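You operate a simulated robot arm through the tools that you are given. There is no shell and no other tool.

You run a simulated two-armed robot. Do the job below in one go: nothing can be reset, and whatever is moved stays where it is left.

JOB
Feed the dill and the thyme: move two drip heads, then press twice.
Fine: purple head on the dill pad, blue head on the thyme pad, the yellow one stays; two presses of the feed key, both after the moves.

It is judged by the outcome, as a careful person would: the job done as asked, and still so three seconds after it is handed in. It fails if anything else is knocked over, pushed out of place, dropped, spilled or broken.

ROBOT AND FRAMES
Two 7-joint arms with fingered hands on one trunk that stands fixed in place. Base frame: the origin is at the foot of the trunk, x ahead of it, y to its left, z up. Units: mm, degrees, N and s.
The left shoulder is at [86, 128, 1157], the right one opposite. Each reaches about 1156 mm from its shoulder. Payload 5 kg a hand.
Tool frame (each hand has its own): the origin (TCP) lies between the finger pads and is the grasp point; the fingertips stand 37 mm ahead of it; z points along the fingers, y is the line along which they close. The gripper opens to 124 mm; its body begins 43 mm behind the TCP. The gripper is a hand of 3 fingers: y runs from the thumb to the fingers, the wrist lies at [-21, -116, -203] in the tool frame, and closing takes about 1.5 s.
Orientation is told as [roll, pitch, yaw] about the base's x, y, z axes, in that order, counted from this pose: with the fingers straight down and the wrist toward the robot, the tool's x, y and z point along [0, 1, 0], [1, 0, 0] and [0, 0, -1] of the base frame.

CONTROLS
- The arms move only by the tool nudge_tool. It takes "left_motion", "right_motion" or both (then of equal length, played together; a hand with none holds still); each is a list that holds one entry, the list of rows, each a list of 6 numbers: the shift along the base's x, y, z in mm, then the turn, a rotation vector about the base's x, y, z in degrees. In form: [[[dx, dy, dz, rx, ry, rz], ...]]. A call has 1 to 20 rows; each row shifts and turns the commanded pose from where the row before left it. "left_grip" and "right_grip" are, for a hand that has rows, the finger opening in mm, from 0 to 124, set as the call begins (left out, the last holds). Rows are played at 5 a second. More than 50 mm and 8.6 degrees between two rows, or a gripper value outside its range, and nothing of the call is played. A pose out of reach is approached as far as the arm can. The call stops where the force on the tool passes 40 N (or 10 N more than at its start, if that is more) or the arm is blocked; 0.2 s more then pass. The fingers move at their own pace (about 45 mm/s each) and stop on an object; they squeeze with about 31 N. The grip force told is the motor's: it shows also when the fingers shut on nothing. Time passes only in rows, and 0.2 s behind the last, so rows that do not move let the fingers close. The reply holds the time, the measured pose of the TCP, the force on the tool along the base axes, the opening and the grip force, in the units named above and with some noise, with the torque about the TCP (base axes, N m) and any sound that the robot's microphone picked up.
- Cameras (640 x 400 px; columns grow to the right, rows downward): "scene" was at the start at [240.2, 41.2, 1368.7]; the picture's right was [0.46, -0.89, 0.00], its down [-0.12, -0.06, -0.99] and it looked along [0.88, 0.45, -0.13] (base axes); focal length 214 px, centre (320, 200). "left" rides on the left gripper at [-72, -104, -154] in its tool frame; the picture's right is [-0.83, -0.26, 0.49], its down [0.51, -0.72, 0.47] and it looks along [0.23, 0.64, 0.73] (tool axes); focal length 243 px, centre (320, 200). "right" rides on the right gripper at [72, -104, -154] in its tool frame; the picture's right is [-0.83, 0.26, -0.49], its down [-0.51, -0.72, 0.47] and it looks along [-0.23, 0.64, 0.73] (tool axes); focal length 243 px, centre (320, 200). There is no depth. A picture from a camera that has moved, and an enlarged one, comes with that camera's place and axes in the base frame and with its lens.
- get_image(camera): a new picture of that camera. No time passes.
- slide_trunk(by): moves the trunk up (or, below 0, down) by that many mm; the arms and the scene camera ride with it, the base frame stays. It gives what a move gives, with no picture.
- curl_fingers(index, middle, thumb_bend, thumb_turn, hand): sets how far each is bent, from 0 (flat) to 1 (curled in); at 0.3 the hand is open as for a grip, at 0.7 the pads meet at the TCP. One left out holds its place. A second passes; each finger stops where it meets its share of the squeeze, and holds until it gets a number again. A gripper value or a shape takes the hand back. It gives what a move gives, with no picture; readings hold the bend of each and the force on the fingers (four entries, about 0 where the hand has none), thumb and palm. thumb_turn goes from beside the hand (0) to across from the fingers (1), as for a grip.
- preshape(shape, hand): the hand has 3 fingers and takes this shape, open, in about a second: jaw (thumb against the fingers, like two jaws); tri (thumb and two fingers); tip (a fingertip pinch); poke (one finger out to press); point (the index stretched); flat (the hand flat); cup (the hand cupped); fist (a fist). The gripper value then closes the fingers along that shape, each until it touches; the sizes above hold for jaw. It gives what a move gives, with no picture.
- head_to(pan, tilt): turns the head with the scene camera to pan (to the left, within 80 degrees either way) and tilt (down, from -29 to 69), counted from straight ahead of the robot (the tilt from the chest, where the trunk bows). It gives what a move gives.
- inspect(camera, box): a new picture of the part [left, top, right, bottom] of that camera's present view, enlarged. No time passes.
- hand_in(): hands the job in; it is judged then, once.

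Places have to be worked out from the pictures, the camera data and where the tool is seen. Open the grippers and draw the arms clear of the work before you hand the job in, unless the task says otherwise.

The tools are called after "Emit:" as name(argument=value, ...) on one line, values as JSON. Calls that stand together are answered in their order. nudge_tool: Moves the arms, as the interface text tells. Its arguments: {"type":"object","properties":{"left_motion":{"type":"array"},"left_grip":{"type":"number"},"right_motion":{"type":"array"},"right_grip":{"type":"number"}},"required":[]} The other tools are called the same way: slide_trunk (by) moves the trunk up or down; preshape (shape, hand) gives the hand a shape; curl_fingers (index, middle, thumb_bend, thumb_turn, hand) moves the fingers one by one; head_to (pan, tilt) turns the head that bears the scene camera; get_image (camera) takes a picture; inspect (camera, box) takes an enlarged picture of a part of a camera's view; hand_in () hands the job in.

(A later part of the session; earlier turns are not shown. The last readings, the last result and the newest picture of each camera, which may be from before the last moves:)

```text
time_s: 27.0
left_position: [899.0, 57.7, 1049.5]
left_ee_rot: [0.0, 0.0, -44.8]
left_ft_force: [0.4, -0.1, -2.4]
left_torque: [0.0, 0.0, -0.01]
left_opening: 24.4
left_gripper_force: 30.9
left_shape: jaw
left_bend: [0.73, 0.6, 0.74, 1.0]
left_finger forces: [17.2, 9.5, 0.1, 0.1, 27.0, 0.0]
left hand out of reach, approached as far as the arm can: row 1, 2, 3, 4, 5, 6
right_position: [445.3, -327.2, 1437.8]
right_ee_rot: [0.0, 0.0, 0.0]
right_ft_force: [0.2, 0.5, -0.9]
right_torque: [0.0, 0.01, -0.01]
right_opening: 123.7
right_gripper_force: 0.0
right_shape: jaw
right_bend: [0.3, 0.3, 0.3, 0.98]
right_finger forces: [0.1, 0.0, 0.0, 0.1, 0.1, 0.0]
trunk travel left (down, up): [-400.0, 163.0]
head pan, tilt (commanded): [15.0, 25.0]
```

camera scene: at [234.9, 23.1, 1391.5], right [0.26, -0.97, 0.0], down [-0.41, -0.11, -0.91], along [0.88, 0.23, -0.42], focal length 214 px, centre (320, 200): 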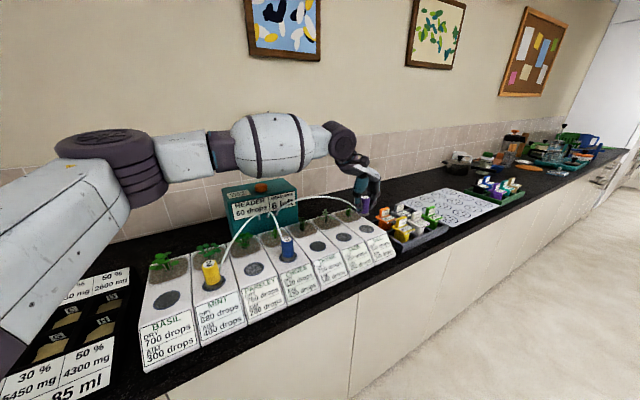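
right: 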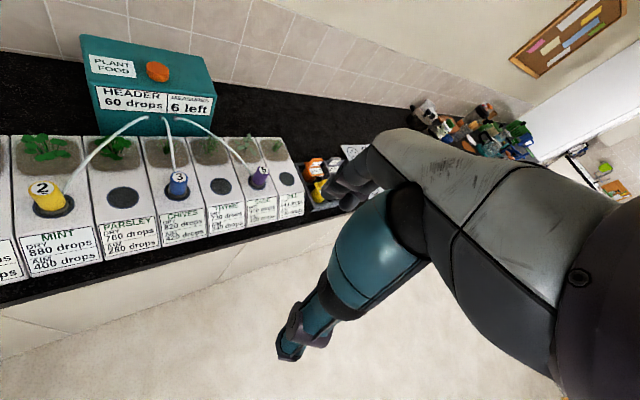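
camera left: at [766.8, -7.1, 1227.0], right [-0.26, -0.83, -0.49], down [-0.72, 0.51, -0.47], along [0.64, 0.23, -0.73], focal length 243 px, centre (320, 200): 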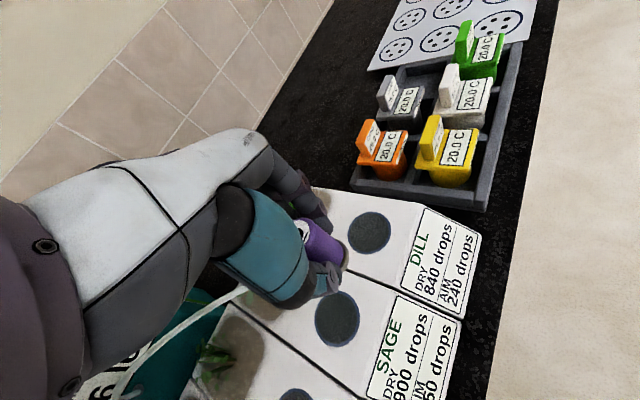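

At yaw -45 only about 8 mm of reach is missing. A 4° forward tilt of the hand swings the wrist back about 14 mm, and the head would still sit flat once released. I'll tilt first, then step toward dill.

Emit:
nudge_tool(left_motion=[[[0, 0, 0, 0, -2, 0], [0, 0, 0, 0, -2, 0], [1, -6.5, 0, 0, 0, 0], [1, -6.5, 0, 0, 0, 0], [1, -6.5, 0, 0, 0, 0], [1, -6.5, 0, 0, 0, 0], [0, 0, 0, 0, 0, 0]]])

Emit:
inspect(camera="left", box=[220, 120, 460, 340])

Emit:
inspect(camera="scene", box=[310, 170, 430, 260])

```text
time_s: 28.6
left_position: [900.1, 44.9, 1048.1]
left_ee_rot: [2.7, -2.8, -45.0]
left_ft_force: [1.0, 0.9, -1.4]
left_torque: [-0.05, -0.01, -0.02]
left_opening: 24.3
left_gripper_force: 30.8
left_shape: jaw
left_bend: [0.73, 0.6, 0.74, 1.0]
left_finger forces: [17.2, 9.5, 0.1, 0.0, 27.3, 0.0]
left hand out of reach, approached as far as the arm can: row 5, 6
right_position: [445.8, -328.8, 1438.6]
right_ee_rot: [0.0, 0.1, 0.0]
right_ft_force: [0.7, -0.2, -0.5]
right_torque: [-0.01, 0.01, 0.01]
right_opening: 123.6
right_gripper_force: 0.1
right_shape: jaw
right_bend: [0.3, 0.3, 0.3, 0.98]
right_finger forces: [0.0, 0.0, 0.0, 0.0, 0.1, 0.0]
trunk travel left (down, up): [-400.0, 163.0]
head pan, tilt (commanded): [15.0, 25.0]
```

```text
1.82 times, centred on (340, 230) of left
camera zoom: at [764.6, 66.4, 1193.8], right [-0.73, -0.4, -0.54], down [-0.12, 0.87, -0.48], along [0.67, -0.29, -0.69], focal length 441 px, centre (284, 146)
```

zoom: 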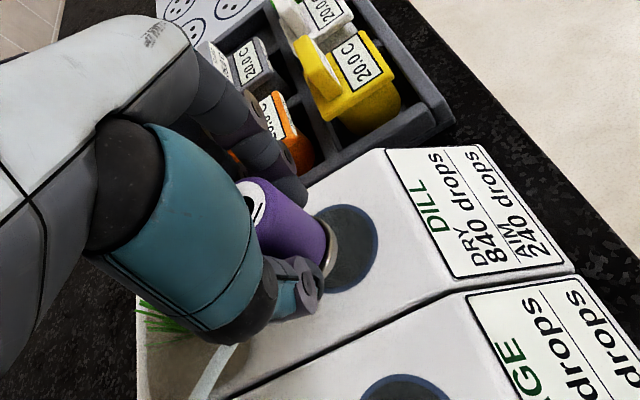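

```text
4.44 times, centred on (370, 215) of scene
camera zoom: at [234.8, 23.2, 1391.6], right [0.26, -0.97, 0.0], down [-0.41, -0.11, -0.91], along [0.88, 0.23, -0.42], focal length 953 px, centre (98, 133)
```

zoom: 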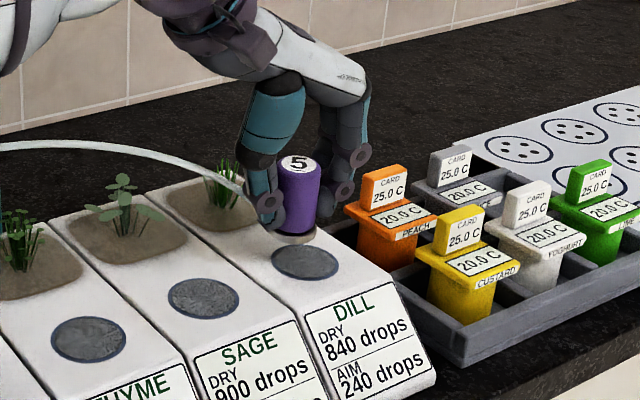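

At yaw -45 the fingers point toward the orange pot and the reach is still short. A yaw nearer -20 with a slightly larger forward tilt should need less wrist reach and keep the fingers away from the pots. I'll back off 10 mm, re-orient, and then test.

Emit:
nudge_tool(left_motion=[[[-5, 0, 5, 0, 0, 5], [-5, 0, 5, 0, 0, 5], [0, 0, 0, 0, 0, 5], [0, 0, 0, 0, 0, 5], [0, 0, 0, 0, 0, 5], [0, 0, 0, -1.7, -2, 0], [0, 0, 0, 0, 0, 0]]])

```text
time_s: 30.2
left_position: [891.1, 50.0, 1058.1]
left_ee_rot: [1.9, -5.2, -20.0]
left_ft_force: [0.3, -0.6, -1.8]
left_torque: [0.01, 0.01, 0.0]
left_opening: 24.0
left_gripper_force: 31.3
left_shape: jaw
left_bend: [0.73, 0.6, 0.74, 1.0]
left_finger forces: [17.2, 9.6, 0.0, 0.0, 27.3, 0.1]
left hand out of reach, approached as far as the arm can: row 5
right_position: [446.2, -328.7, 1438.4]
right_ee_rot: [0.0, 0.0, 0.0]
right_ft_force: [0.1, -0.3, 0.9]
right_torque: [-0.02, -0.02, 0.01]
right_opening: 123.9
right_gripper_force: 0.0
right_shape: jaw
right_bend: [0.3, 0.3, 0.3, 0.98]
right_finger forces: [0.0, 0.0, 0.0, 0.0, 0.1, 0.0]
trunk travel left (down, up): [-400.0, 163.0]
head pan, tilt (commanded): [15.0, 25.0]
```

The hand is now at [891, 50, 1058], yaw -20, tilt about 5.5°. I'll step toward dill in small moves with a slight descent to see how far it goes.

Emit:
nudge_tool(left_motion=[[[0, -3, -5, 0, 0, 0], [0, -4, -3, 0, 0, 0], [0, -4, 0, 0, 0, 0], [0, -4, 0, 0, 0, 0], [3, 0, 0, 0, 0, 0], [3, 0, 0, 0, 0, 0], [3, 0, 0, 0, 0, 0], [0, 0, 0, 0, 0, 0]]])

```text
time_s: 32.0
left_position: [898.2, 40.7, 1050.2]
left_ee_rot: [1.9, -5.3, -20.0]
left_ft_force: [-0.4, -0.2, -2.8]
left_torque: [0.02, -0.01, -0.01]
left_opening: 24.3
left_gripper_force: 30.9
left_shape: jaw
left_bend: [0.73, 0.6, 0.74, 1.0]
left_finger forces: [17.2, 9.6, 0.1, 0.0, 27.2, 0.1]
left hand out of reach, approached as far as the arm can: row 4, 6
right_position: [444.1, -327.5, 1439.1]
right_ee_rot: [-0.1, 0.0, 0.0]
right_ft_force: [-0.3, 0.3, 0.6]
right_torque: [-0.02, 0.01, -0.01]
right_opening: 123.9
right_gripper_force: 0.0
right_shape: jaw
right_bend: [0.3, 0.3, 0.3, 0.98]
right_finger forces: [0.0, 0.0, 0.1, 0.0, 0.1, 0.0]
trunk travel left (down, up): [-400.0, 163.0]
head pan, tilt (commanded): [15.0, 25.0]
```

The flags are intermittent (row 6 refused, row 7 accepted), so the solver seems to creep when the steps are small. I'll continue with finer steps toward dill.

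Emit:
nudge_tool(left_motion=[[[0, -2, 0, 0, 0, 0], [0, -2, 0, 0, 0, 0], [1, -1, 0, 0, 0, 0], [1, -1, 0, 0, 0, 0], [0, -2, -1, 0, 0, 0], [0, -2, -1, 0, 0, 0], [1, -1, -1, 0, 0, 0], [1, -1, -1, 0, 0, 0], [0, 0, 0, 0, 0, 0]]])

```text
time_s: 34.0
left_position: [896.6, 40.8, 1050.0]
left_ee_rot: [1.9, -5.4, -19.9]
left_ft_force: [-0.5, -0.3, -2.1]
left_torque: [-0.01, 0.01, 0.0]
left_opening: 24.1
left_gripper_force: 30.9
left_shape: jaw
left_bend: [0.73, 0.6, 0.74, 1.0]
left_finger forces: [17.3, 9.5, 0.1, 0.1, 27.1, 0.0]
left hand out of reach, approached as far as the arm can: row 1, 4, 6, 8
right_position: [445.3, -328.1, 1439.8]
right_ee_rot: [0.0, -0.1, 0.1]
right_ft_force: [0.2, 0.1, -0.8]
right_torque: [0.01, -0.02, -0.02]
right_opening: 123.8
right_gripper_force: 0.0
right_shape: jaw
right_bend: [0.3, 0.3, 0.3, 0.98]
right_finger forces: [0.0, 0.0, 0.0, 0.1, 0.0, 0.0]
trunk travel left (down, up): [-400.0, 163.0]
head pan, tilt (commanded): [15.0, 25.0]
```

The real limit here is about [897, 41]. A bit more hand tilt, leaning toward (+x, -y), swings the wrist back toward the left and also carries the head's foot nearer the pad. I'll add about 3.5° and step on.

Emit:
nudge_tool(left_motion=[[[0, 0, 0, -3, -2, 0], [0, -2, 0, 0, 0, 0], [0, -2, -2, 0, 0, 0], [0, -2, -2, 0, 0, 0], [1, -1, -2, 0, 0, 0], [1, 0, -2, 0, 0, 0], [0, 0, 0, 0, 0, 0]]])

```text
time_s: 35.6
left_position: [898.6, 33.5, 1042.2]
left_ee_rot: [-0.3, -8.2, -19.7]
left_ft_force: [1.4, 0.4, -2.6]
left_torque: [-0.02, 0.0, -0.01]
left_opening: 24.3
left_gripper_force: 31.1
left_shape: jaw
left_bend: [0.73, 0.6, 0.74, 1.0]
left_finger forces: [17.3, 9.8, 0.0, 0.0, 27.2, 0.0]
right_position: [444.6, -328.5, 1438.4]
right_ee_rot: [0.0, 0.1, 0.0]
right_ft_force: [0.3, -0.3, 0.5]
right_torque: [-0.02, -0.02, 0.04]
right_opening: 123.7
right_gripper_force: 0.1
right_shape: jaw
right_bend: [0.3, 0.3, 0.3, 0.98]
right_finger forces: [0.1, 0.1, 0.0, 0.0, 0.0, 0.1]
trunk travel left (down, up): [-400.0, 163.0]
head pan, tilt (commanded): [15.0, 25.0]
```

That worked: [898.6, 33.5, 1042] with 8° tilt and no refusals. I'll look at the head's foot against the dill pad.

Emit:
inspect(camera="left", box=[230, 140, 430, 320])

Emit:
inspect(camera="scene", box=[330, 180, 430, 250])

Emit:
get_image(camera="scene")

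```text
2.22 times, centred on (330, 230) of left
camera zoom: at [756.7, 7.6, 1180.1], right [-0.46, -0.72, -0.52], down [-0.44, 0.69, -0.57], along [0.77, -0.03, -0.63], focal length 539 px, centre (298, 133)
```

zoom: 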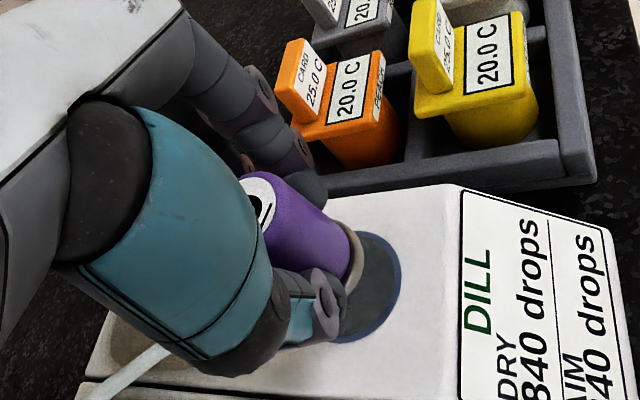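

```text
5.71 times, centred on (380, 215) of scene
camera zoom: at [234.3, 22.9, 1391.7], right [0.26, -0.97, 0.0], down [-0.41, -0.11, -0.91], along [0.88, 0.23, -0.42], focal length 1226 px, centre (-23, 114)
```

zoom: 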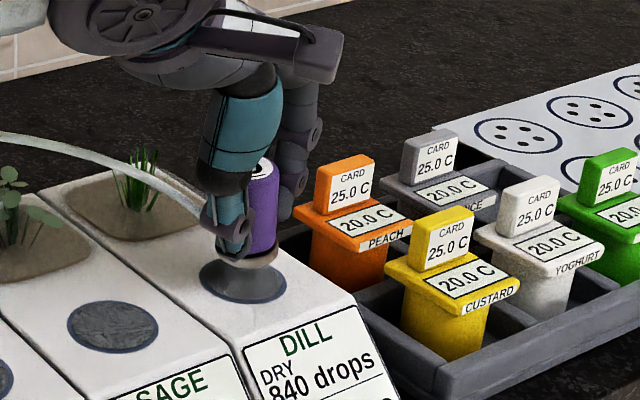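

```text
taken
camera scene: at [234.3, 22.9, 1391.7], right [0.26, -0.97, 0.0], down [-0.41, -0.11, -0.91], along [0.88, 0.23, -0.42], focal length 214 px, centre (320, 200)
```

scene: 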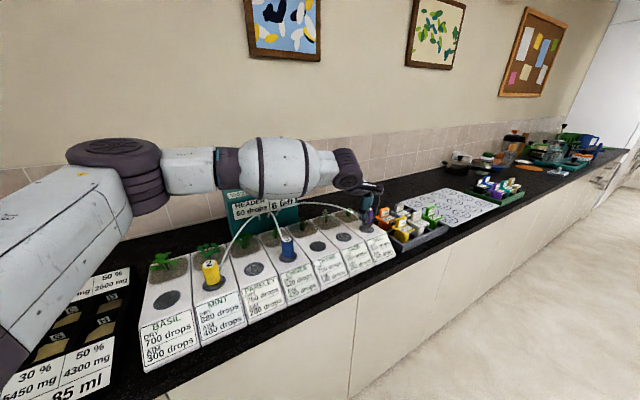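

Projecting my pad estimate [906, 31, 972] onto the scene view lands on the seen pad within a pixel or so, and the head's foot is over it with about 20 mm to go. The pots are at least 40 mm from the fingers. Lowering gently.

Emit:
nudge_tool(left_motion=[[[0.3, 0, -5, 0, 0, 0], [0.3, 0, -5, 0, 0, 0], [0.2, 0, -4, 0, 0, 0], [0, 0, 0, 0, 0, 0]]])

Emit:
inspect(camera="left", box=[260, 180, 400, 300])

Emit:
inspect(camera="scene", box=[330, 180, 410, 240])

```text
time_s: 36.6
left_position: [901.2, 33.5, 1029.2]
left_ee_rot: [-0.2, -8.1, -19.6]
left_ft_force: [0.5, -0.7, -2.3]
left_torque: [0.03, 0.02, -0.02]
left_opening: 24.3
left_gripper_force: 31.2
left_shape: jaw
left_bend: [0.73, 0.6, 0.74, 1.0]
left_finger forces: [17.2, 9.7, 0.0, 0.0, 27.1, 0.0]
right_position: [445.2, -327.6, 1439.3]
right_ee_rot: [0.0, 0.0, 0.0]
right_ft_force: [0.7, -0.1, -0.2]
right_torque: [0.01, 0.03, 0.03]
right_opening: 123.6
right_gripper_force: 0.0
right_shape: jaw
right_bend: [0.3, 0.3, 0.3, 0.98]
right_finger forces: [0.0, 0.0, 0.0, 0.0, 0.0, 0.0]
trunk travel left (down, up): [-400.0, 163.0]
head pan, tilt (commanded): [15.0, 25.0]
```

```text
3.33 times, centred on (330, 240) of left
camera zoom: at [757.8, 7.6, 1165.9], right [-0.46, -0.72, -0.52], down [-0.44, 0.69, -0.57], along [0.77, -0.03, -0.63], focal length 809 px, centre (287, 67)
```

zoom: 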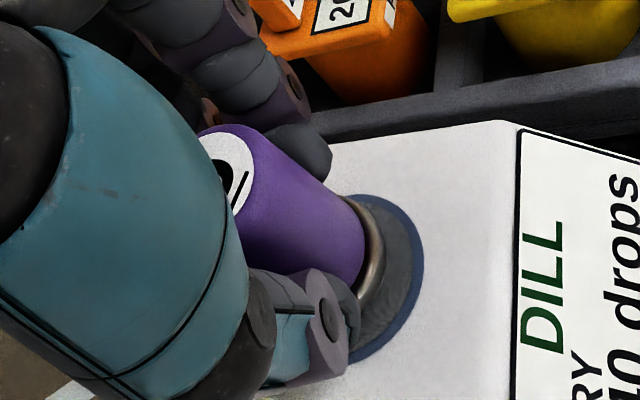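

```text
6.67 times, centred on (370, 210) of scene
camera zoom: at [234.5, 22.9, 1391.6], right [0.26, -0.97, 0.0], down [-0.41, -0.11, -0.91], along [0.88, 0.23, -0.42], focal length 1430 px, centre (-13, 133)
```

zoom: 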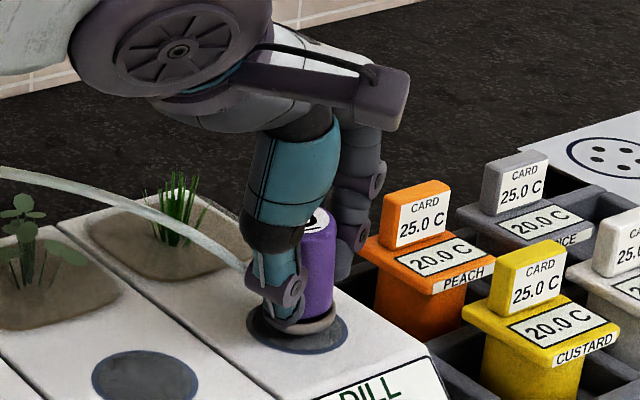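

The foot is about 4 mm above the pad and centred within about 2 mm. I'll take fine downward steps with a 1.5 mm correction to -y and watch for contact.

Emit:
nudge_tool(left_motion=[[[0, -0.8, -1.5, 0, 0, 0], [0, -0.7, -1.5, 0, 0, 0], [0, 0, -1, 0, 0, 0], [0, 0, 0, 0, 0, 0]]])

```text
time_s: 37.6
left_position: [900.1, 31.5, 1024.0]
left_ee_rot: [-0.2, -8.2, -19.5]
left_ft_force: [-0.1, 0.5, -1.1]
left_torque: [-0.04, 0.02, 0.0]
left_opening: 24.3
left_gripper_force: 31.2
left_shape: jaw
left_bend: [0.73, 0.6, 0.74, 1.0]
left_finger forces: [17.2, 9.7, 0.0, 0.1, 27.0, 0.0]
right_position: [444.5, -327.7, 1438.7]
right_ee_rot: [0.0, 0.0, -0.1]
right_ft_force: [-0.5, 0.3, 0.3]
right_torque: [0.0, 0.0, 0.03]
right_opening: 123.5
right_gripper_force: 0.0
right_shape: jaw
right_bend: [0.3, 0.3, 0.3, 0.98]
right_finger forces: [0.1, 0.1, 0.0, 0.0, 0.0, 0.0]
trunk travel left (down, up): [-400.0, 163.0]
head pan, tilt (commanded): [15.0, 25.0]
```

There's no clear contact yet (z-force about -1 N, from -2 N when carrying). Being lower eases the reach, so I'll try taking out some of the tilt while keeping the foot in place.

Emit:
nudge_tool(left_motion=[[[1.6, -0.6, 0, 0.7, 1.9, 0], [0, 0, 0, 0, 0, 0]]])

```text
time_s: 38.2
left_position: [903.8, 45.6, 1024.1]
left_ee_rot: [-0.2, -6.2, -19.7]
left_ft_force: [-0.1, 0.4, -2.4]
left_torque: [0.0, 0.03, -0.01]
left_opening: 24.2
left_gripper_force: 30.9
left_shape: jaw
left_bend: [0.73, 0.6, 0.74, 1.0]
left_finger forces: [17.1, 9.7, 0.0, 0.0, 27.1, 0.0]
left hand out of reach, approached as far as the arm can: row 1
right_position: [443.9, -330.0, 1437.8]
right_ee_rot: [0.0, 0.1, 0.0]
right_ft_force: [0.3, -0.5, 0.5]
right_torque: [0.02, -0.01, 0.03]
right_opening: 123.7
right_gripper_force: 0.0
right_shape: jaw
right_bend: [0.3, 0.3, 0.3, 0.98]
right_finger forces: [0.0, 0.0, 0.1, 0.1, 0.1, 0.1]
trunk travel left (down, up): [-400.0, 163.0]
head pan, tilt (commanded): [15.0, 25.0]
```

That slid the hand 14 mm left, still just above the surface with no contact force. I'll go back up slightly, restore the tilt that worked, and return to the target.

Emit:
nudge_tool(left_motion=[[[0, 0, 5, 0, 0, 0], [0, 0, 0, -0.7, -1.9, 0], [-0.8, -3, 0, 0, 0, 0], [-0.8, -3, 0, 0, 0, 0], [-0.8, -3, 0, 0, 0, 0], [-0.6, -3, 0, 0, 0, 0], [-0.3, -2, 0, 0, 0, 0], [0, 0, 0, 0, 0, 0]]])

Emit:
inspect(camera="left", box=[260, 180, 400, 300])

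Emit:
inspect(camera="scene", box=[330, 180, 410, 240])

```text
time_s: 40.0
left_position: [899.9, 31.7, 1030.0]
left_ee_rot: [-0.2, -8.2, -19.7]
left_ft_force: [-0.1, 0.1, -1.7]
left_torque: [0.02, 0.04, -0.01]
left_opening: 24.3
left_gripper_force: 31.0
left_shape: jaw
left_bend: [0.73, 0.6, 0.74, 1.0]
left_finger forces: [17.2, 9.8, 0.0, 0.0, 27.0, 0.0]
right_position: [445.2, -328.1, 1438.7]
right_ee_rot: [0.0, 0.0, 0.0]
right_ft_force: [-0.1, 0.2, 0.0]
right_torque: [0.02, 0.03, -0.02]
right_opening: 123.8
right_gripper_force: 0.1
right_shape: jaw
right_bend: [0.3, 0.3, 0.3, 0.98]
right_finger forces: [0.0, 0.1, 0.1, 0.0, 0.0, 0.0]
trunk travel left (down, up): [-400.0, 163.0]
head pan, tilt (commanded): [15.0, 25.0]
```

```text
3.33 times, centred on (330, 240) of left
camera zoom: at [757.8, 4.9, 1167.1], right [-0.46, -0.72, -0.52], down [-0.44, 0.69, -0.57], along [0.77, -0.03, -0.63], focal length 809 px, centre (287, 67)
```

zoom: 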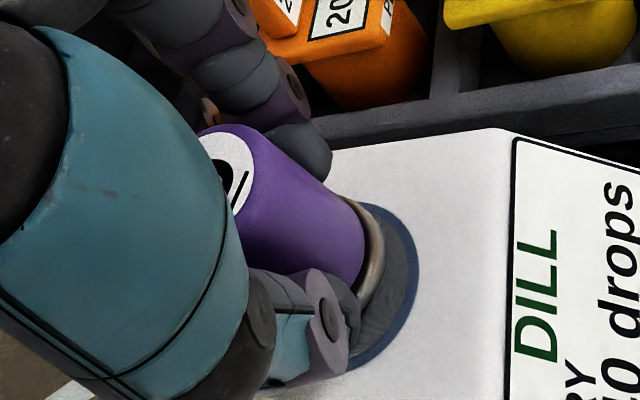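

```text
6.67 times, centred on (370, 210) of scene
camera zoom: at [234.4, 22.9, 1391.7], right [0.26, -0.97, 0.0], down [-0.41, -0.11, -0.91], along [0.88, 0.23, -0.42], focal length 1430 px, centre (-13, 133)
```

zoom: 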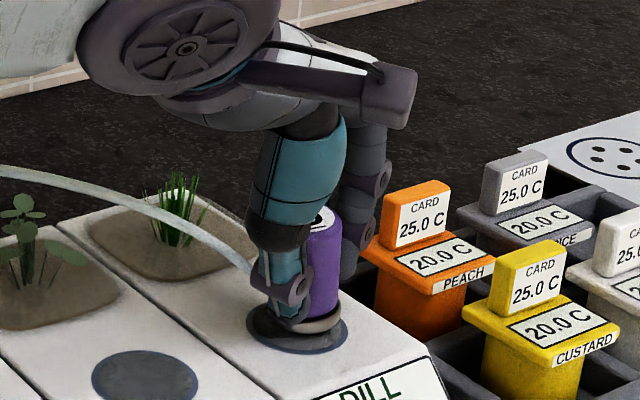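

Purple is back over the pad, about 1.5 mm too far to -y. I'll correct that and lower in fine steps until the foot bears on the pad.

Emit:
nudge_tool(left_motion=[[[0, 0.8, -2, 0, 0, 0], [0, 0.7, -2, 0, 0, 0], [0, 0, -2, 0, 0, 0], [0, 0, -1, 0, 0, 0], [0, 0, 0, 0, 0, 0]]])

Emit:
nudge_tool(left_motion=[[[0, 0, -1, 0, 0, 0], [0, 0, 0, 0, 0, 0]]])

Emit:
nudge_tool(left_motion=[[[0, 0, -1, 0, 0, 0], [0, 0, 0, 0, 0, 0]]])

```text
time_s: 41.2
left_position: [900.4, 31.7, 1021.8]
left_ee_rot: [-0.2, -8.3, -19.6]
left_ft_force: [-0.5, -0.1, -1.6]
left_torque: [0.0, 0.0, -0.01]
left_opening: 24.3
left_gripper_force: 31.0
left_shape: jaw
left_bend: [0.73, 0.6, 0.74, 1.0]
left_finger forces: [17.4, 10.1, 0.0, 0.0, 27.3, 0.0]
right_position: [444.0, -327.7, 1438.4]
right_ee_rot: [0.1, 0.0, 0.1]
right_ft_force: [0.4, -0.1, 1.3]
right_torque: [0.02, -0.02, 0.03]
right_opening: 123.6
right_gripper_force: 0.0
right_shape: jaw
right_bend: [0.3, 0.3, 0.3, 0.98]
right_finger forces: [0.0, 0.0, 0.1, 0.1, 0.0, 0.1]
trunk travel left (down, up): [-400.0, 163.0]
head pan, tilt (commanded): [15.0, 25.0]
```

```text
time_s: 41.8
left_position: [900.5, 32.9, 1021.5]
left_ee_rot: [-0.2, -8.2, -19.6]
left_ft_force: [-0.3, -0.1, 2.8]
left_torque: [0.03, 0.01, -0.01]
left_opening: 24.5
left_gripper_force: 30.8
left_shape: jaw
left_bend: [0.73, 0.6, 0.75, 1.0]
left_finger forces: [18.0, 10.9, 0.0, 0.1, 28.1, 0.0]
right_position: [443.9, -328.2, 1439.3]
right_ee_rot: [0.0, 0.0, 0.0]
right_ft_force: [0.2, -0.7, 0.8]
right_torque: [0.01, -0.02, -0.03]
right_opening: 123.8
right_gripper_force: 0.1
right_shape: jaw
right_bend: [0.3, 0.3, 0.3, 0.98]
right_finger forces: [0.0, 0.1, 0.0, 0.0, 0.1, 0.0]
trunk travel left (down, up): [-400.0, 163.0]
head pan, tilt (commanded): [15.0, 25.0]
```

```text
time_s: 42.4
left_position: [900.9, 31.8, 1022.1]
left_ee_rot: [-0.2, -8.4, -19.6]
left_ft_force: [1.6, 0.3, 8.4]
left_torque: [0.04, 0.02, 0.0]
left_opening: 24.9
left_gripper_force: 31.0
left_shape: jaw
left_bend: [0.73, 0.6, 0.75, 1.0]
left_finger forces: [19.6, 12.7, 0.0, 0.0, 29.6, 0.0]
right_position: [443.6, -328.5, 1438.6]
right_ee_rot: [-0.1, 0.0, 0.1]
right_ft_force: [-0.6, -0.2, 0.2]
right_torque: [0.05, -0.03, 0.02]
right_opening: 123.8
right_gripper_force: 0.0
right_shape: jaw
right_bend: [0.3, 0.3, 0.3, 0.98]
right_finger forces: [0.1, 0.0, 0.0, 0.1, 0.0, 0.0]
trunk travel left (down, up): [-400.0, 163.0]
head pan, tilt (commanded): [15.0, 25.0]
```

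Contact: the upward force rose to 8 N. I'll look at how the head sits before releasing.

Emit:
inspect(camera="left", box=[260, 180, 400, 300])

Emit:
inspect(camera="scene", box=[340, 190, 400, 240])

```text
3.33 times, centred on (330, 240) of left
camera zoom: at [757.3, 6.2, 1159.2], right [-0.46, -0.72, -0.52], down [-0.44, 0.69, -0.57], along [0.77, -0.03, -0.63], focal length 809 px, centre (287, 67)
```

zoom: 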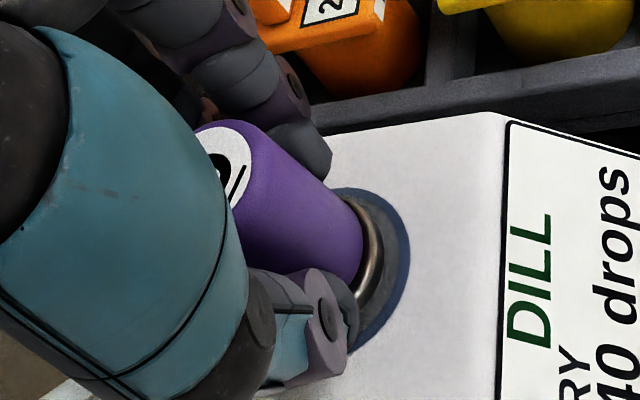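

```text
8.00 times, centred on (370, 215) of scene
camera zoom: at [233.4, 22.8, 1391.9], right [0.26, -0.97, 0.0], down [-0.41, -0.11, -0.91], along [0.88, 0.23, -0.42], focal length 1716 px, centre (-80, 80)
```

zoom: 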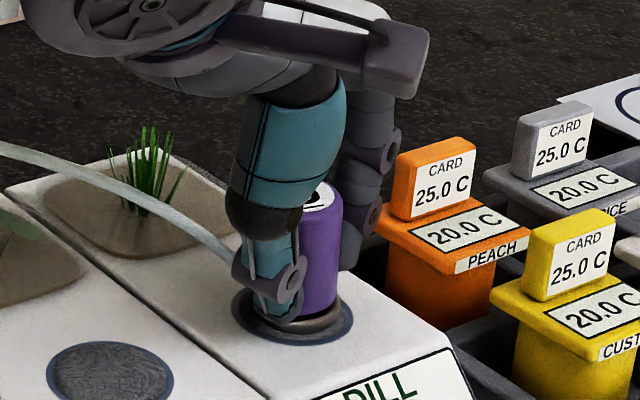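

The flange is centred on the pad within about 1 mm. I'll open the fingers a little first so the head can settle flat between them.

Emit:
nudge_tool(left_motion=[[[0, 0, 0, 0, 0, 0], [0, 0, 0, 0, 0, 0], [0, 0, 0, 0, 0, 0], [0, 0, 0, 0, 0, 0]]], left_grip=36)

Emit:
inspect(camera="left", box=[260, 180, 400, 300])

Emit:
inspect(camera="scene", box=[340, 190, 400, 240])

```text
time_s: 43.4
left_position: [899.4, 32.5, 1020.1]
left_ee_rot: [-0.2, -8.1, -19.6]
left_ft_force: [0.4, 1.0, -0.8]
left_torque: [-0.03, 0.01, -0.01]
left_opening: 35.7
left_gripper_force: 0.1
left_shape: jaw
left_bend: [0.74, 0.54, 0.74, 1.0]
left_finger forces: [0.1, 0.0, 0.0, 0.0, 0.1, 0.0]
right_position: [445.7, -328.4, 1439.7]
right_ee_rot: [-0.1, 0.0, 0.0]
right_ft_force: [-0.2, 0.1, 0.0]
right_torque: [0.01, 0.04, -0.01]
right_opening: 124.0
right_gripper_force: 0.1
right_shape: jaw
right_bend: [0.3, 0.3, 0.3, 0.98]
right_finger forces: [0.0, 0.0, 0.0, 0.0, 0.0, 0.0]
trunk travel left (down, up): [-400.0, 163.0]
head pan, tilt (commanded): [15.0, 25.0]
```

```text
3.33 times, centred on (330, 240) of left
camera zoom: at [758.0, 6.2, 1157.6], right [-0.46, -0.72, -0.52], down [-0.44, 0.69, -0.57], along [0.77, -0.03, -0.63], focal length 809 px, centre (287, 67)
```

zoom: 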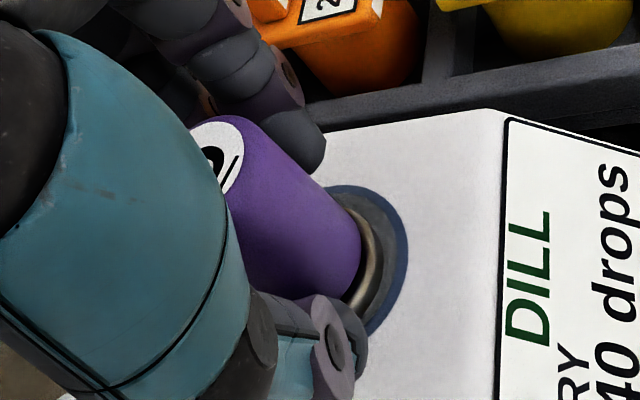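

```text
8.00 times, centred on (370, 215) of scene
camera zoom: at [234.4, 22.9, 1391.6], right [0.26, -0.97, 0.0], down [-0.41, -0.11, -0.91], along [0.88, 0.23, -0.42], focal length 1716 px, centre (-80, 80)
```

zoom: 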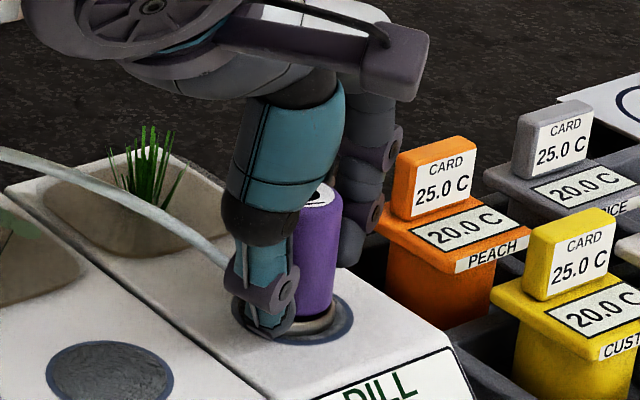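

The head has settled and no finger force remains. I'll open further, to 60 mm, and check clearance before lifting.

Emit:
nudge_tool(left_motion=[[[0, 0, 0, 0, 0, 0], [0, 0, 0, 0, 0, 0], [0, 0, 0, 0, 0, 0], [0, 0, 0, 0, 0, 0], [0, 0, 0, 0, 0, 0]]], left_grip=60)

Emit:
inspect(camera="left", box=[240, 160, 400, 300])

Emit:
inspect(camera="scene", box=[340, 190, 400, 240])

```text
time_s: 44.6
left_position: [900.8, 31.7, 1020.1]
left_ee_rot: [-0.3, -8.1, -19.5]
left_ft_force: [-0.9, -1.4, -0.3]
left_torque: [0.0, 0.03, -0.03]
left_opening: 59.1
left_gripper_force: 0.2
left_shape: jaw
left_bend: [0.74, 0.46, 0.7, 1.0]
left_finger forces: [0.0, 0.1, 0.0, 0.0, 0.0, 0.1]
right_position: [444.0, -327.9, 1438.7]
right_ee_rot: [0.0, -0.1, -0.1]
right_ft_force: [0.2, -0.1, -0.3]
right_torque: [0.01, 0.01, 0.0]
right_opening: 123.6
right_gripper_force: 0.0
right_shape: jaw
right_bend: [0.3, 0.3, 0.3, 0.98]
right_finger forces: [0.0, 0.0, 0.0, 0.1, 0.1, 0.0]
trunk travel left (down, up): [-400.0, 163.0]
head pan, tilt (commanded): [15.0, 25.0]
```

```text
2.86 times, centred on (320, 230) of left
camera zoom: at [757.9, 6.2, 1157.9], right [-0.46, -0.72, -0.52], down [-0.44, 0.69, -0.57], along [0.77, -0.03, -0.63], focal length 693 px, centre (320, 114)
```

zoom: 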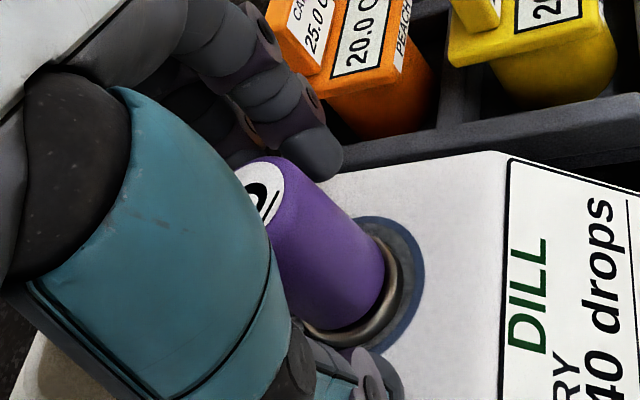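

```text
8.00 times, centred on (370, 215) of scene
camera zoom: at [234.3, 22.9, 1391.7], right [0.26, -0.97, 0.0], down [-0.41, -0.11, -0.91], along [0.88, 0.23, -0.42], focal length 1716 px, centre (-80, 80)
```

zoom: 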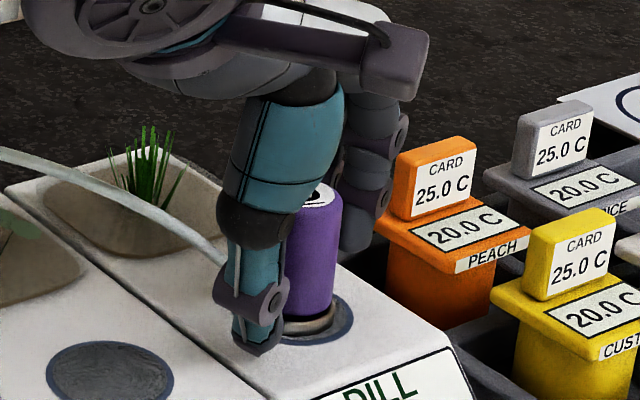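

The index still reads 0.74 bend even though it feels no force. I'll open to 85 mm, the same as on approach, to be sure it clears the head; the pots have room.

Emit:
nudge_tool(left_motion=[[[0, 0, 0, 0, 0, 0], [0, 0, 0, 0, 0, 0], [0, 0, 0, 0, 0, 0], [0, 0, 0, 0, 0, 0], [0, 0, 0, 0, 0, 0], [0, 0, 0, 0, 0, 0]]], left_grip=85)

Emit:
inspect(camera="left", box=[240, 160, 400, 300])

Emit:
inspect(camera="scene", box=[340, 190, 400, 240])

```text
time_s: 46.0
left_position: [900.5, 32.8, 1020.3]
left_ee_rot: [-0.2, -8.1, -19.6]
left_ft_force: [0.6, 0.3, 0.5]
left_torque: [-0.02, -0.01, 0.01]
left_opening: 84.6
left_gripper_force: 0.0
left_shape: jaw
left_bend: [0.27, 0.38, 0.6, 0.99]
left_finger forces: [0.0, 0.0, 0.0, 0.1, 0.1, 0.0]
right_position: [444.6, -329.1, 1438.5]
right_ee_rot: [-0.1, 0.0, 0.0]
right_ft_force: [0.8, 0.6, -0.4]
right_torque: [0.02, 0.04, -0.02]
right_opening: 123.5
right_gripper_force: 0.0
right_shape: jaw
right_bend: [0.3, 0.3, 0.3, 0.98]
right_finger forces: [0.1, 0.0, 0.0, 0.0, 0.1, 0.0]
trunk travel left (down, up): [-400.0, 163.0]
head pan, tilt (commanded): [15.0, 25.0]
```

```text
2.86 times, centred on (320, 230) of left
camera zoom: at [757.8, 6.2, 1157.9], right [-0.46, -0.72, -0.52], down [-0.44, 0.69, -0.57], along [0.77, -0.03, -0.63], focal length 693 px, centre (320, 114)
```

zoom: 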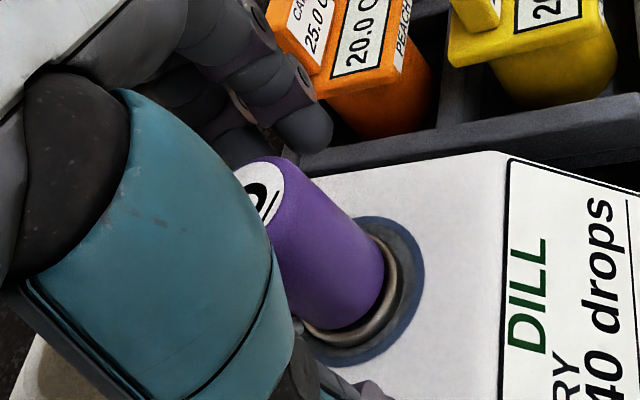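

```text
8.00 times, centred on (370, 215) of scene
camera zoom: at [234.2, 22.9, 1391.7], right [0.26, -0.97, 0.0], down [-0.41, -0.11, -0.91], along [0.88, 0.23, -0.42], focal length 1716 px, centre (-80, 80)
```

zoom: 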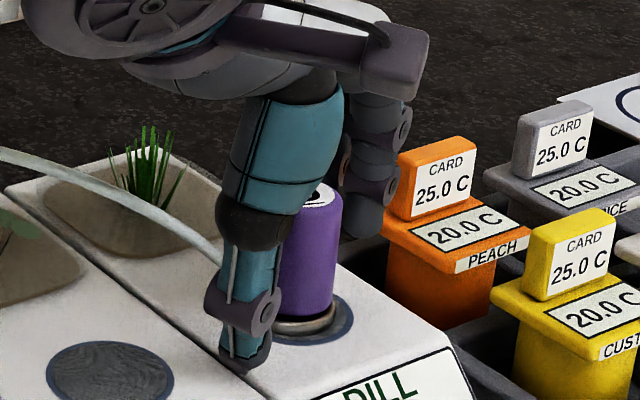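

Everything is clear and the flange is centred on the dill pad. I'll withdraw along the finger axis, up and slightly back, which also eases the reach.

Emit:
nudge_tool(left_motion=[[[-1.3, 0.5, 10, 0, 0, 0], [-1.3, 0.5, 10, 0, 0, 0], [-1.3, 0.5, 10, 0, 0, 0], [-1.3, 0.5, 10, 0, 0, 0], [-1.3, 0.5, 10, 0, 0, 0], [-1.3, 0.5, 10, 0, 0, 0], [-1.3, 0.5, 10, 0, 0, 0], [-1.3, 0.5, 10, 0, 0, 0], [0, 0, 0, 0, 0, 0]]])

Emit:
inspect(camera="scene", box=[320, 170, 420, 250])

Emit:
get_image(camera="left")

```text
time_s: 48.0
left_position: [890.8, 36.7, 1099.9]
left_ee_rot: [-0.2, -8.2, -19.6]
left_ft_force: [-0.5, -0.1, 0.3]
left_torque: [0.02, -0.01, -0.01]
left_opening: 84.4
left_gripper_force: 0.0
left_shape: jaw
left_bend: [0.27, 0.38, 0.6, 0.99]
left_finger forces: [0.1, 0.1, 0.0, 0.1, 0.0, 0.0]
right_position: [444.5, -328.1, 1438.3]
right_ee_rot: [0.1, 0.0, 0.0]
right_ft_force: [-0.1, -0.2, -0.9]
right_torque: [0.0, 0.0, -0.01]
right_opening: 123.7
right_gripper_force: 0.0
right_shape: jaw
right_bend: [0.3, 0.3, 0.3, 0.98]
right_finger forces: [0.1, 0.0, 0.0, 0.1, 0.0, 0.1]
trunk travel left (down, up): [-400.0, 163.0]
head pan, tilt (commanded): [15.0, 25.0]
```

```text
5.00 times, centred on (370, 210) of scene
camera zoom: at [234.5, 23.0, 1391.6], right [0.26, -0.97, 0.0], down [-0.41, -0.11, -0.91], along [0.88, 0.23, -0.42], focal length 1072 px, centre (70, 150)
```

zoom: 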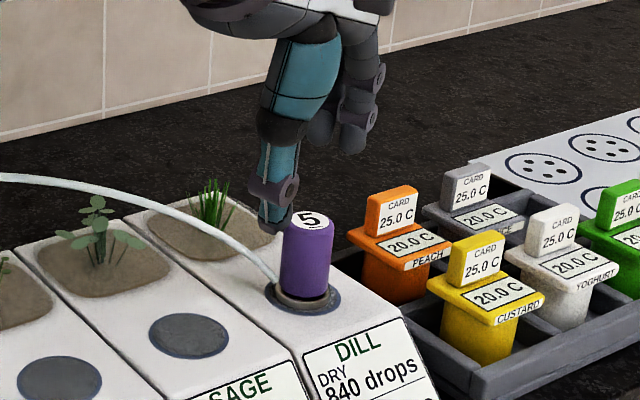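

```text
taken
camera left: at [747.6, 10.5, 1238.5], right [-0.46, -0.72, -0.52], down [-0.44, 0.69, -0.57], along [0.77, -0.03, -0.63], focal length 243 px, centre (320, 200)
```

left: 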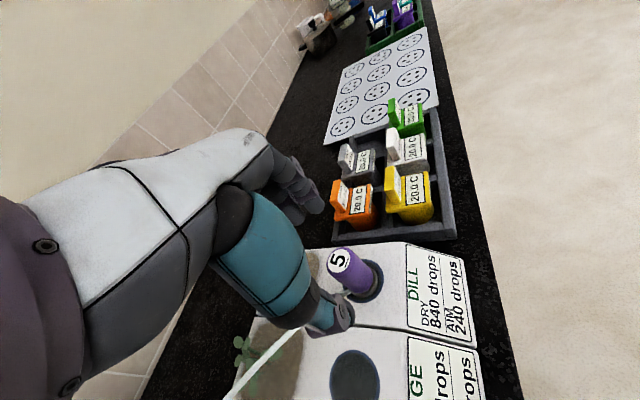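

Purple stands upright and centred on dill. Next I'll rise, take out the tilt, and travel over to blue on chives at yaw -30.

Emit:
nudge_tool(left_motion=[[[0, 0, 25, 0, 0, 0], [-15, 8, 25, 0.74, 1.92, 0], [-15, 8, 25, 0.74, 1.92, 0], [-15, 8, 25, 0.74, 1.92, 0], [-15, 8, 20, 0.72, 1.9, 0], [-22, 29, 5, 0, 0, -1.7], [-22, 29, 5, 0, 0, -1.7], [-22, 29, 5, 0, 0, -1.7], [-22, 29, 5, 0, 0, -1.7], [-22, 29, 5, 0, 0, -1.8], [-22, 29, 5, 0, 0, -1.8], [0, 0, 0, 0, 0, 0]]])

Emit:
get_image(camera="scene")

Emit:
get_image(camera="left")

```text
time_s: 50.6
left_position: [698.1, 242.3, 1249.0]
left_ee_rot: [-0.1, 0.0, -30.2]
left_ft_force: [1.4, 0.4, 0.2]
left_torque: [0.01, 0.01, -0.02]
left_opening: 84.6
left_gripper_force: 0.1
left_shape: jaw
left_bend: [0.27, 0.38, 0.6, 0.99]
left_finger forces: [0.0, 0.0, 0.0, 0.0, 0.1, 0.1]
right_position: [446.3, -329.1, 1438.8]
right_ee_rot: [0.0, 0.0, 0.0]
right_ft_force: [-0.1, 0.6, -0.7]
right_torque: [0.01, 0.0, 0.01]
right_opening: 123.4
right_gripper_force: 0.0
right_shape: jaw
right_bend: [0.3, 0.3, 0.3, 0.98]
right_finger forces: [0.0, 0.1, 0.1, 0.0, 0.1, 0.0]
trunk travel left (down, up): [-400.0, 163.0]
head pan, tilt (commanded): [15.0, 25.0]
```

```text
taken
camera scene: at [235.1, 22.2, 1391.5], right [0.26, -0.97, 0.0], down [-0.41, -0.11, -0.91], along [0.88, 0.24, -0.42], focal length 214 px, centre (320, 200)
```

scene: 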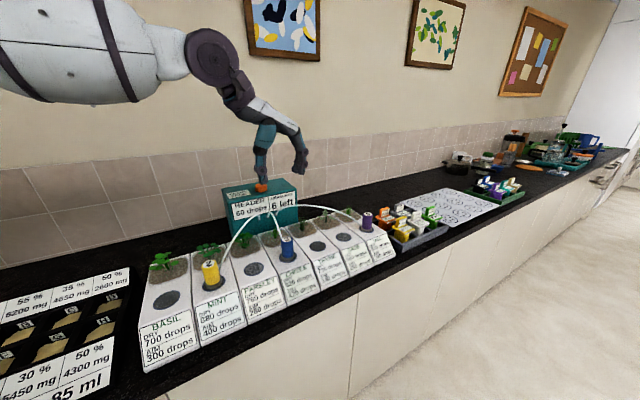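

```text
taken
camera left: at [571.2, 231.0, 1403.7], right [-0.64, -0.59, -0.49], down [-0.37, 0.8, -0.47], along [0.67, -0.12, -0.73], focal length 243 px, centre (320, 200)
```

left: 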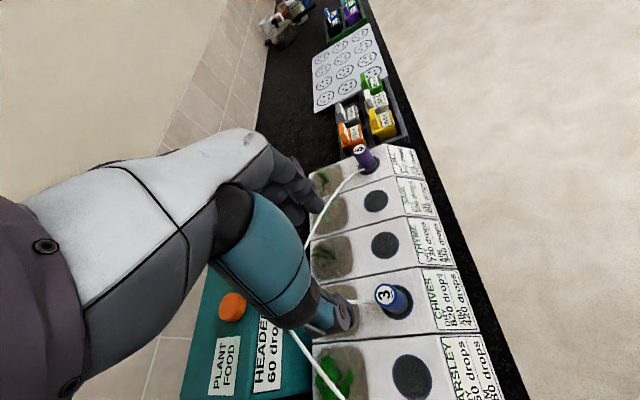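

Now above blue. I'll enlarge both views to locate the blue head and the thyme pad accurately.

Emit:
inspect(camera="left", box=[300, 180, 460, 340])

Emit:
inspect(camera="scene", box=[240, 200, 400, 290])

```text
2.50 times, centred on (380, 260) of left
camera zoom: at [571.2, 231.0, 1403.7], right [-0.64, -0.59, -0.49], down [-0.37, 0.8, -0.47], along [0.67, -0.12, -0.73], focal length 606 px, centre (170, 50)
```

zoom: 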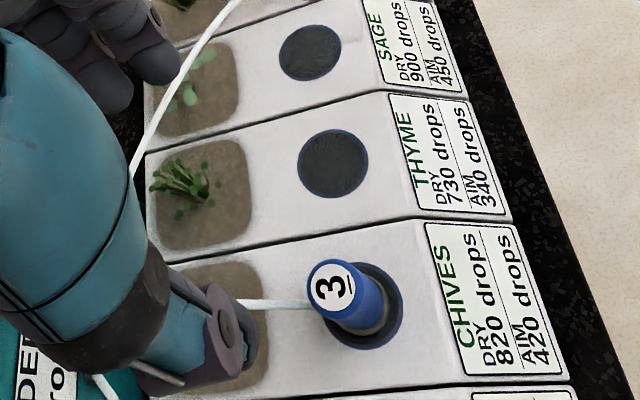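

```text
4.00 times, centred on (320, 245) of scene
camera zoom: at [235.1, 22.2, 1391.5], right [0.26, -0.97, 0.0], down [-0.41, -0.11, -0.91], along [0.88, 0.24, -0.42], focal length 858 px, centre (320, 20)
```

zoom: 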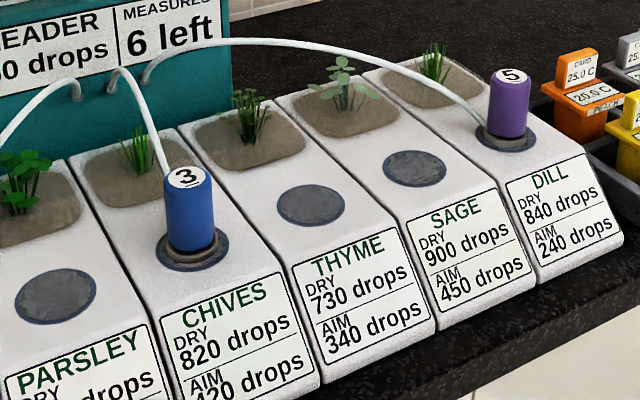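

Blue's axis is at about [695.5, 242.3] and thyme at about [766, 173], giving a shift of (+71, -69.5), which matches the pad pitch. I'll descend to just above blue first.

Emit:
nudge_tool(left_motion=[[[-0.6, 0, -35, 0, 0, 0], [-0.6, 0, -35, 0, 0, 0], [-0.6, 0, -35, 0, 0, 0], [-0.4, 0, -34, 0, 0, 0], [0, 0, 0, 0, 0, 0]]])

Emit:
inspect(camera="left", box=[240, 180, 400, 320])

Emit:
inspect(camera="scene", box=[240, 190, 340, 280])

```text
time_s: 51.8
left_position: [694.9, 242.0, 1111.5]
left_ee_rot: [0.1, 0.0, -30.0]
left_ft_force: [-0.6, -0.1, 0.1]
left_torque: [0.01, 0.0, 0.0]
left_opening: 84.3
left_gripper_force: 0.0
left_shape: jaw
left_bend: [0.27, 0.38, 0.6, 0.99]
left_finger forces: [0.0, 0.0, 0.0, 0.0, 0.0, 0.0]
right_position: [444.8, -328.8, 1438.0]
right_ee_rot: [0.0, 0.0, 0.0]
right_ft_force: [0.1, -0.9, -0.3]
right_torque: [0.04, -0.03, -0.01]
right_opening: 123.7
right_gripper_force: 0.1
right_shape: jaw
right_bend: [0.3, 0.3, 0.3, 0.98]
right_finger forces: [0.1, 0.1, 0.1, 0.0, 0.1, 0.1]
trunk travel left (down, up): [-400.0, 163.0]
head pan, tilt (commanded): [15.0, 25.0]
```

```text
2.86 times, centred on (320, 250) of left
camera zoom: at [568.4, 231.5, 1265.8], right [-0.64, -0.59, -0.49], down [-0.37, 0.8, -0.47], along [0.67, -0.12, -0.73], focal length 693 px, centre (320, 57)
```

zoom: 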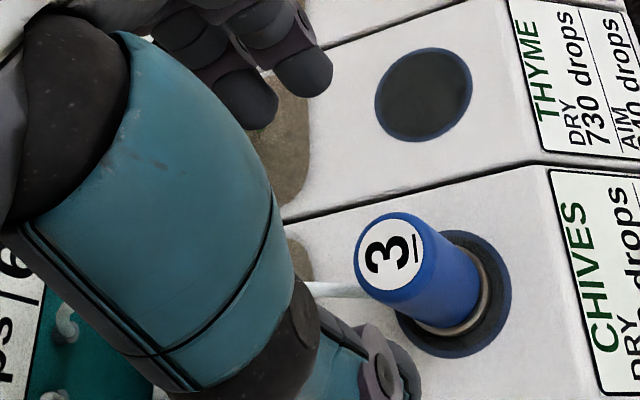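

```text
4.44 times, centred on (290, 235) of scene
camera zoom: at [234.0, 22.5, 1391.8], right [0.26, -0.97, 0.0], down [-0.41, -0.11, -0.91], along [0.88, 0.23, -0.42], focal length 953 px, centre (453, 44)
```

zoom: 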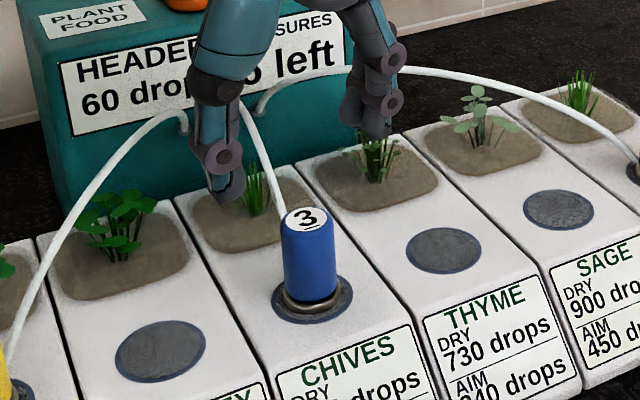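

Blue's axis is within 1–2 mm of the TCP and the hose runs behind, clear of thumb and fingers. Descending to grasp height.

Emit:
nudge_tool(left_motion=[[[0, 1, -23, 0, 0, 0], [0, 0, -23, 0, 0, 0], [0, 0, -22, 0, 0, 0], [0, 0, -22, 0, 0, 0], [0, 0, 0, 0, 0, 0]]])

Emit:
inspect(camera="left", box=[230, 160, 390, 300])

Emit:
inspect(camera="scene", box=[240, 190, 340, 280])

```text
time_s: 53.0
left_position: [695.5, 244.6, 1021.9]
left_ee_rot: [0.0, 0.0, -30.0]
left_ft_force: [-0.2, 0.0, 0.1]
left_torque: [0.0, -0.05, -0.01]
left_opening: 84.7
left_gripper_force: 0.0
left_shape: jaw
left_bend: [0.27, 0.38, 0.6, 0.99]
left_finger forces: [0.1, 0.0, 0.1, 0.0, 0.0, 0.0]
right_position: [443.5, -329.0, 1437.7]
right_ee_rot: [0.0, 0.0, 0.1]
right_ft_force: [0.4, 0.0, -0.4]
right_torque: [0.01, -0.02, 0.01]
right_opening: 123.7
right_gripper_force: 0.1
right_shape: jaw
right_bend: [0.3, 0.3, 0.3, 0.98]
right_finger forces: [0.0, 0.0, 0.1, 0.0, 0.1, 0.0]
trunk travel left (down, up): [-400.0, 163.0]
head pan, tilt (commanded): [15.0, 25.0]
```

```text
2.86 times, centred on (310, 230) of left
camera zoom: at [568.2, 233.1, 1175.5], right [-0.64, -0.59, -0.49], down [-0.37, 0.8, -0.47], along [0.67, -0.12, -0.73], focal length 693 px, centre (349, 114)
```

zoom: 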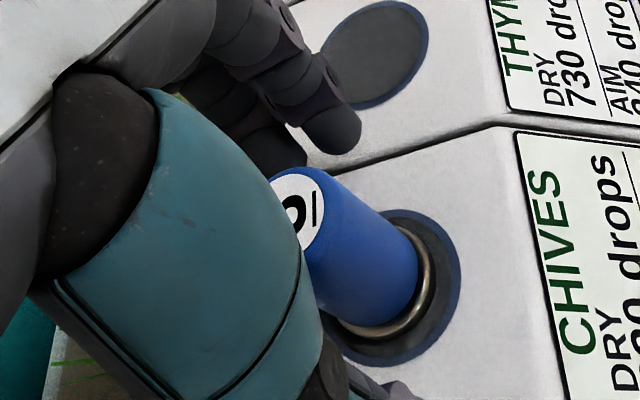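

```text
4.44 times, centred on (290, 235) of scene
camera zoom: at [233.7, 22.7, 1391.8], right [0.26, -0.97, 0.0], down [-0.41, -0.11, -0.91], along [0.88, 0.23, -0.42], focal length 953 px, centre (453, 44)
```

zoom: 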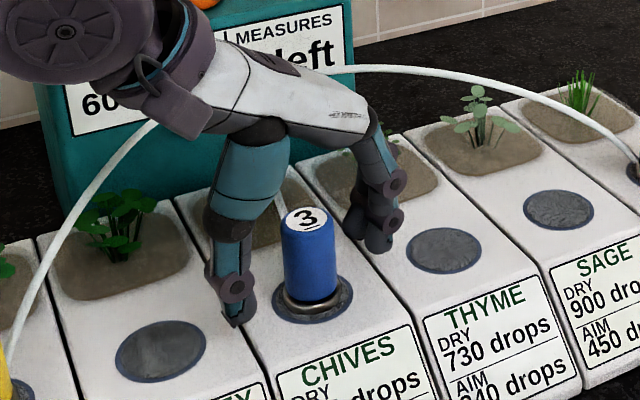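

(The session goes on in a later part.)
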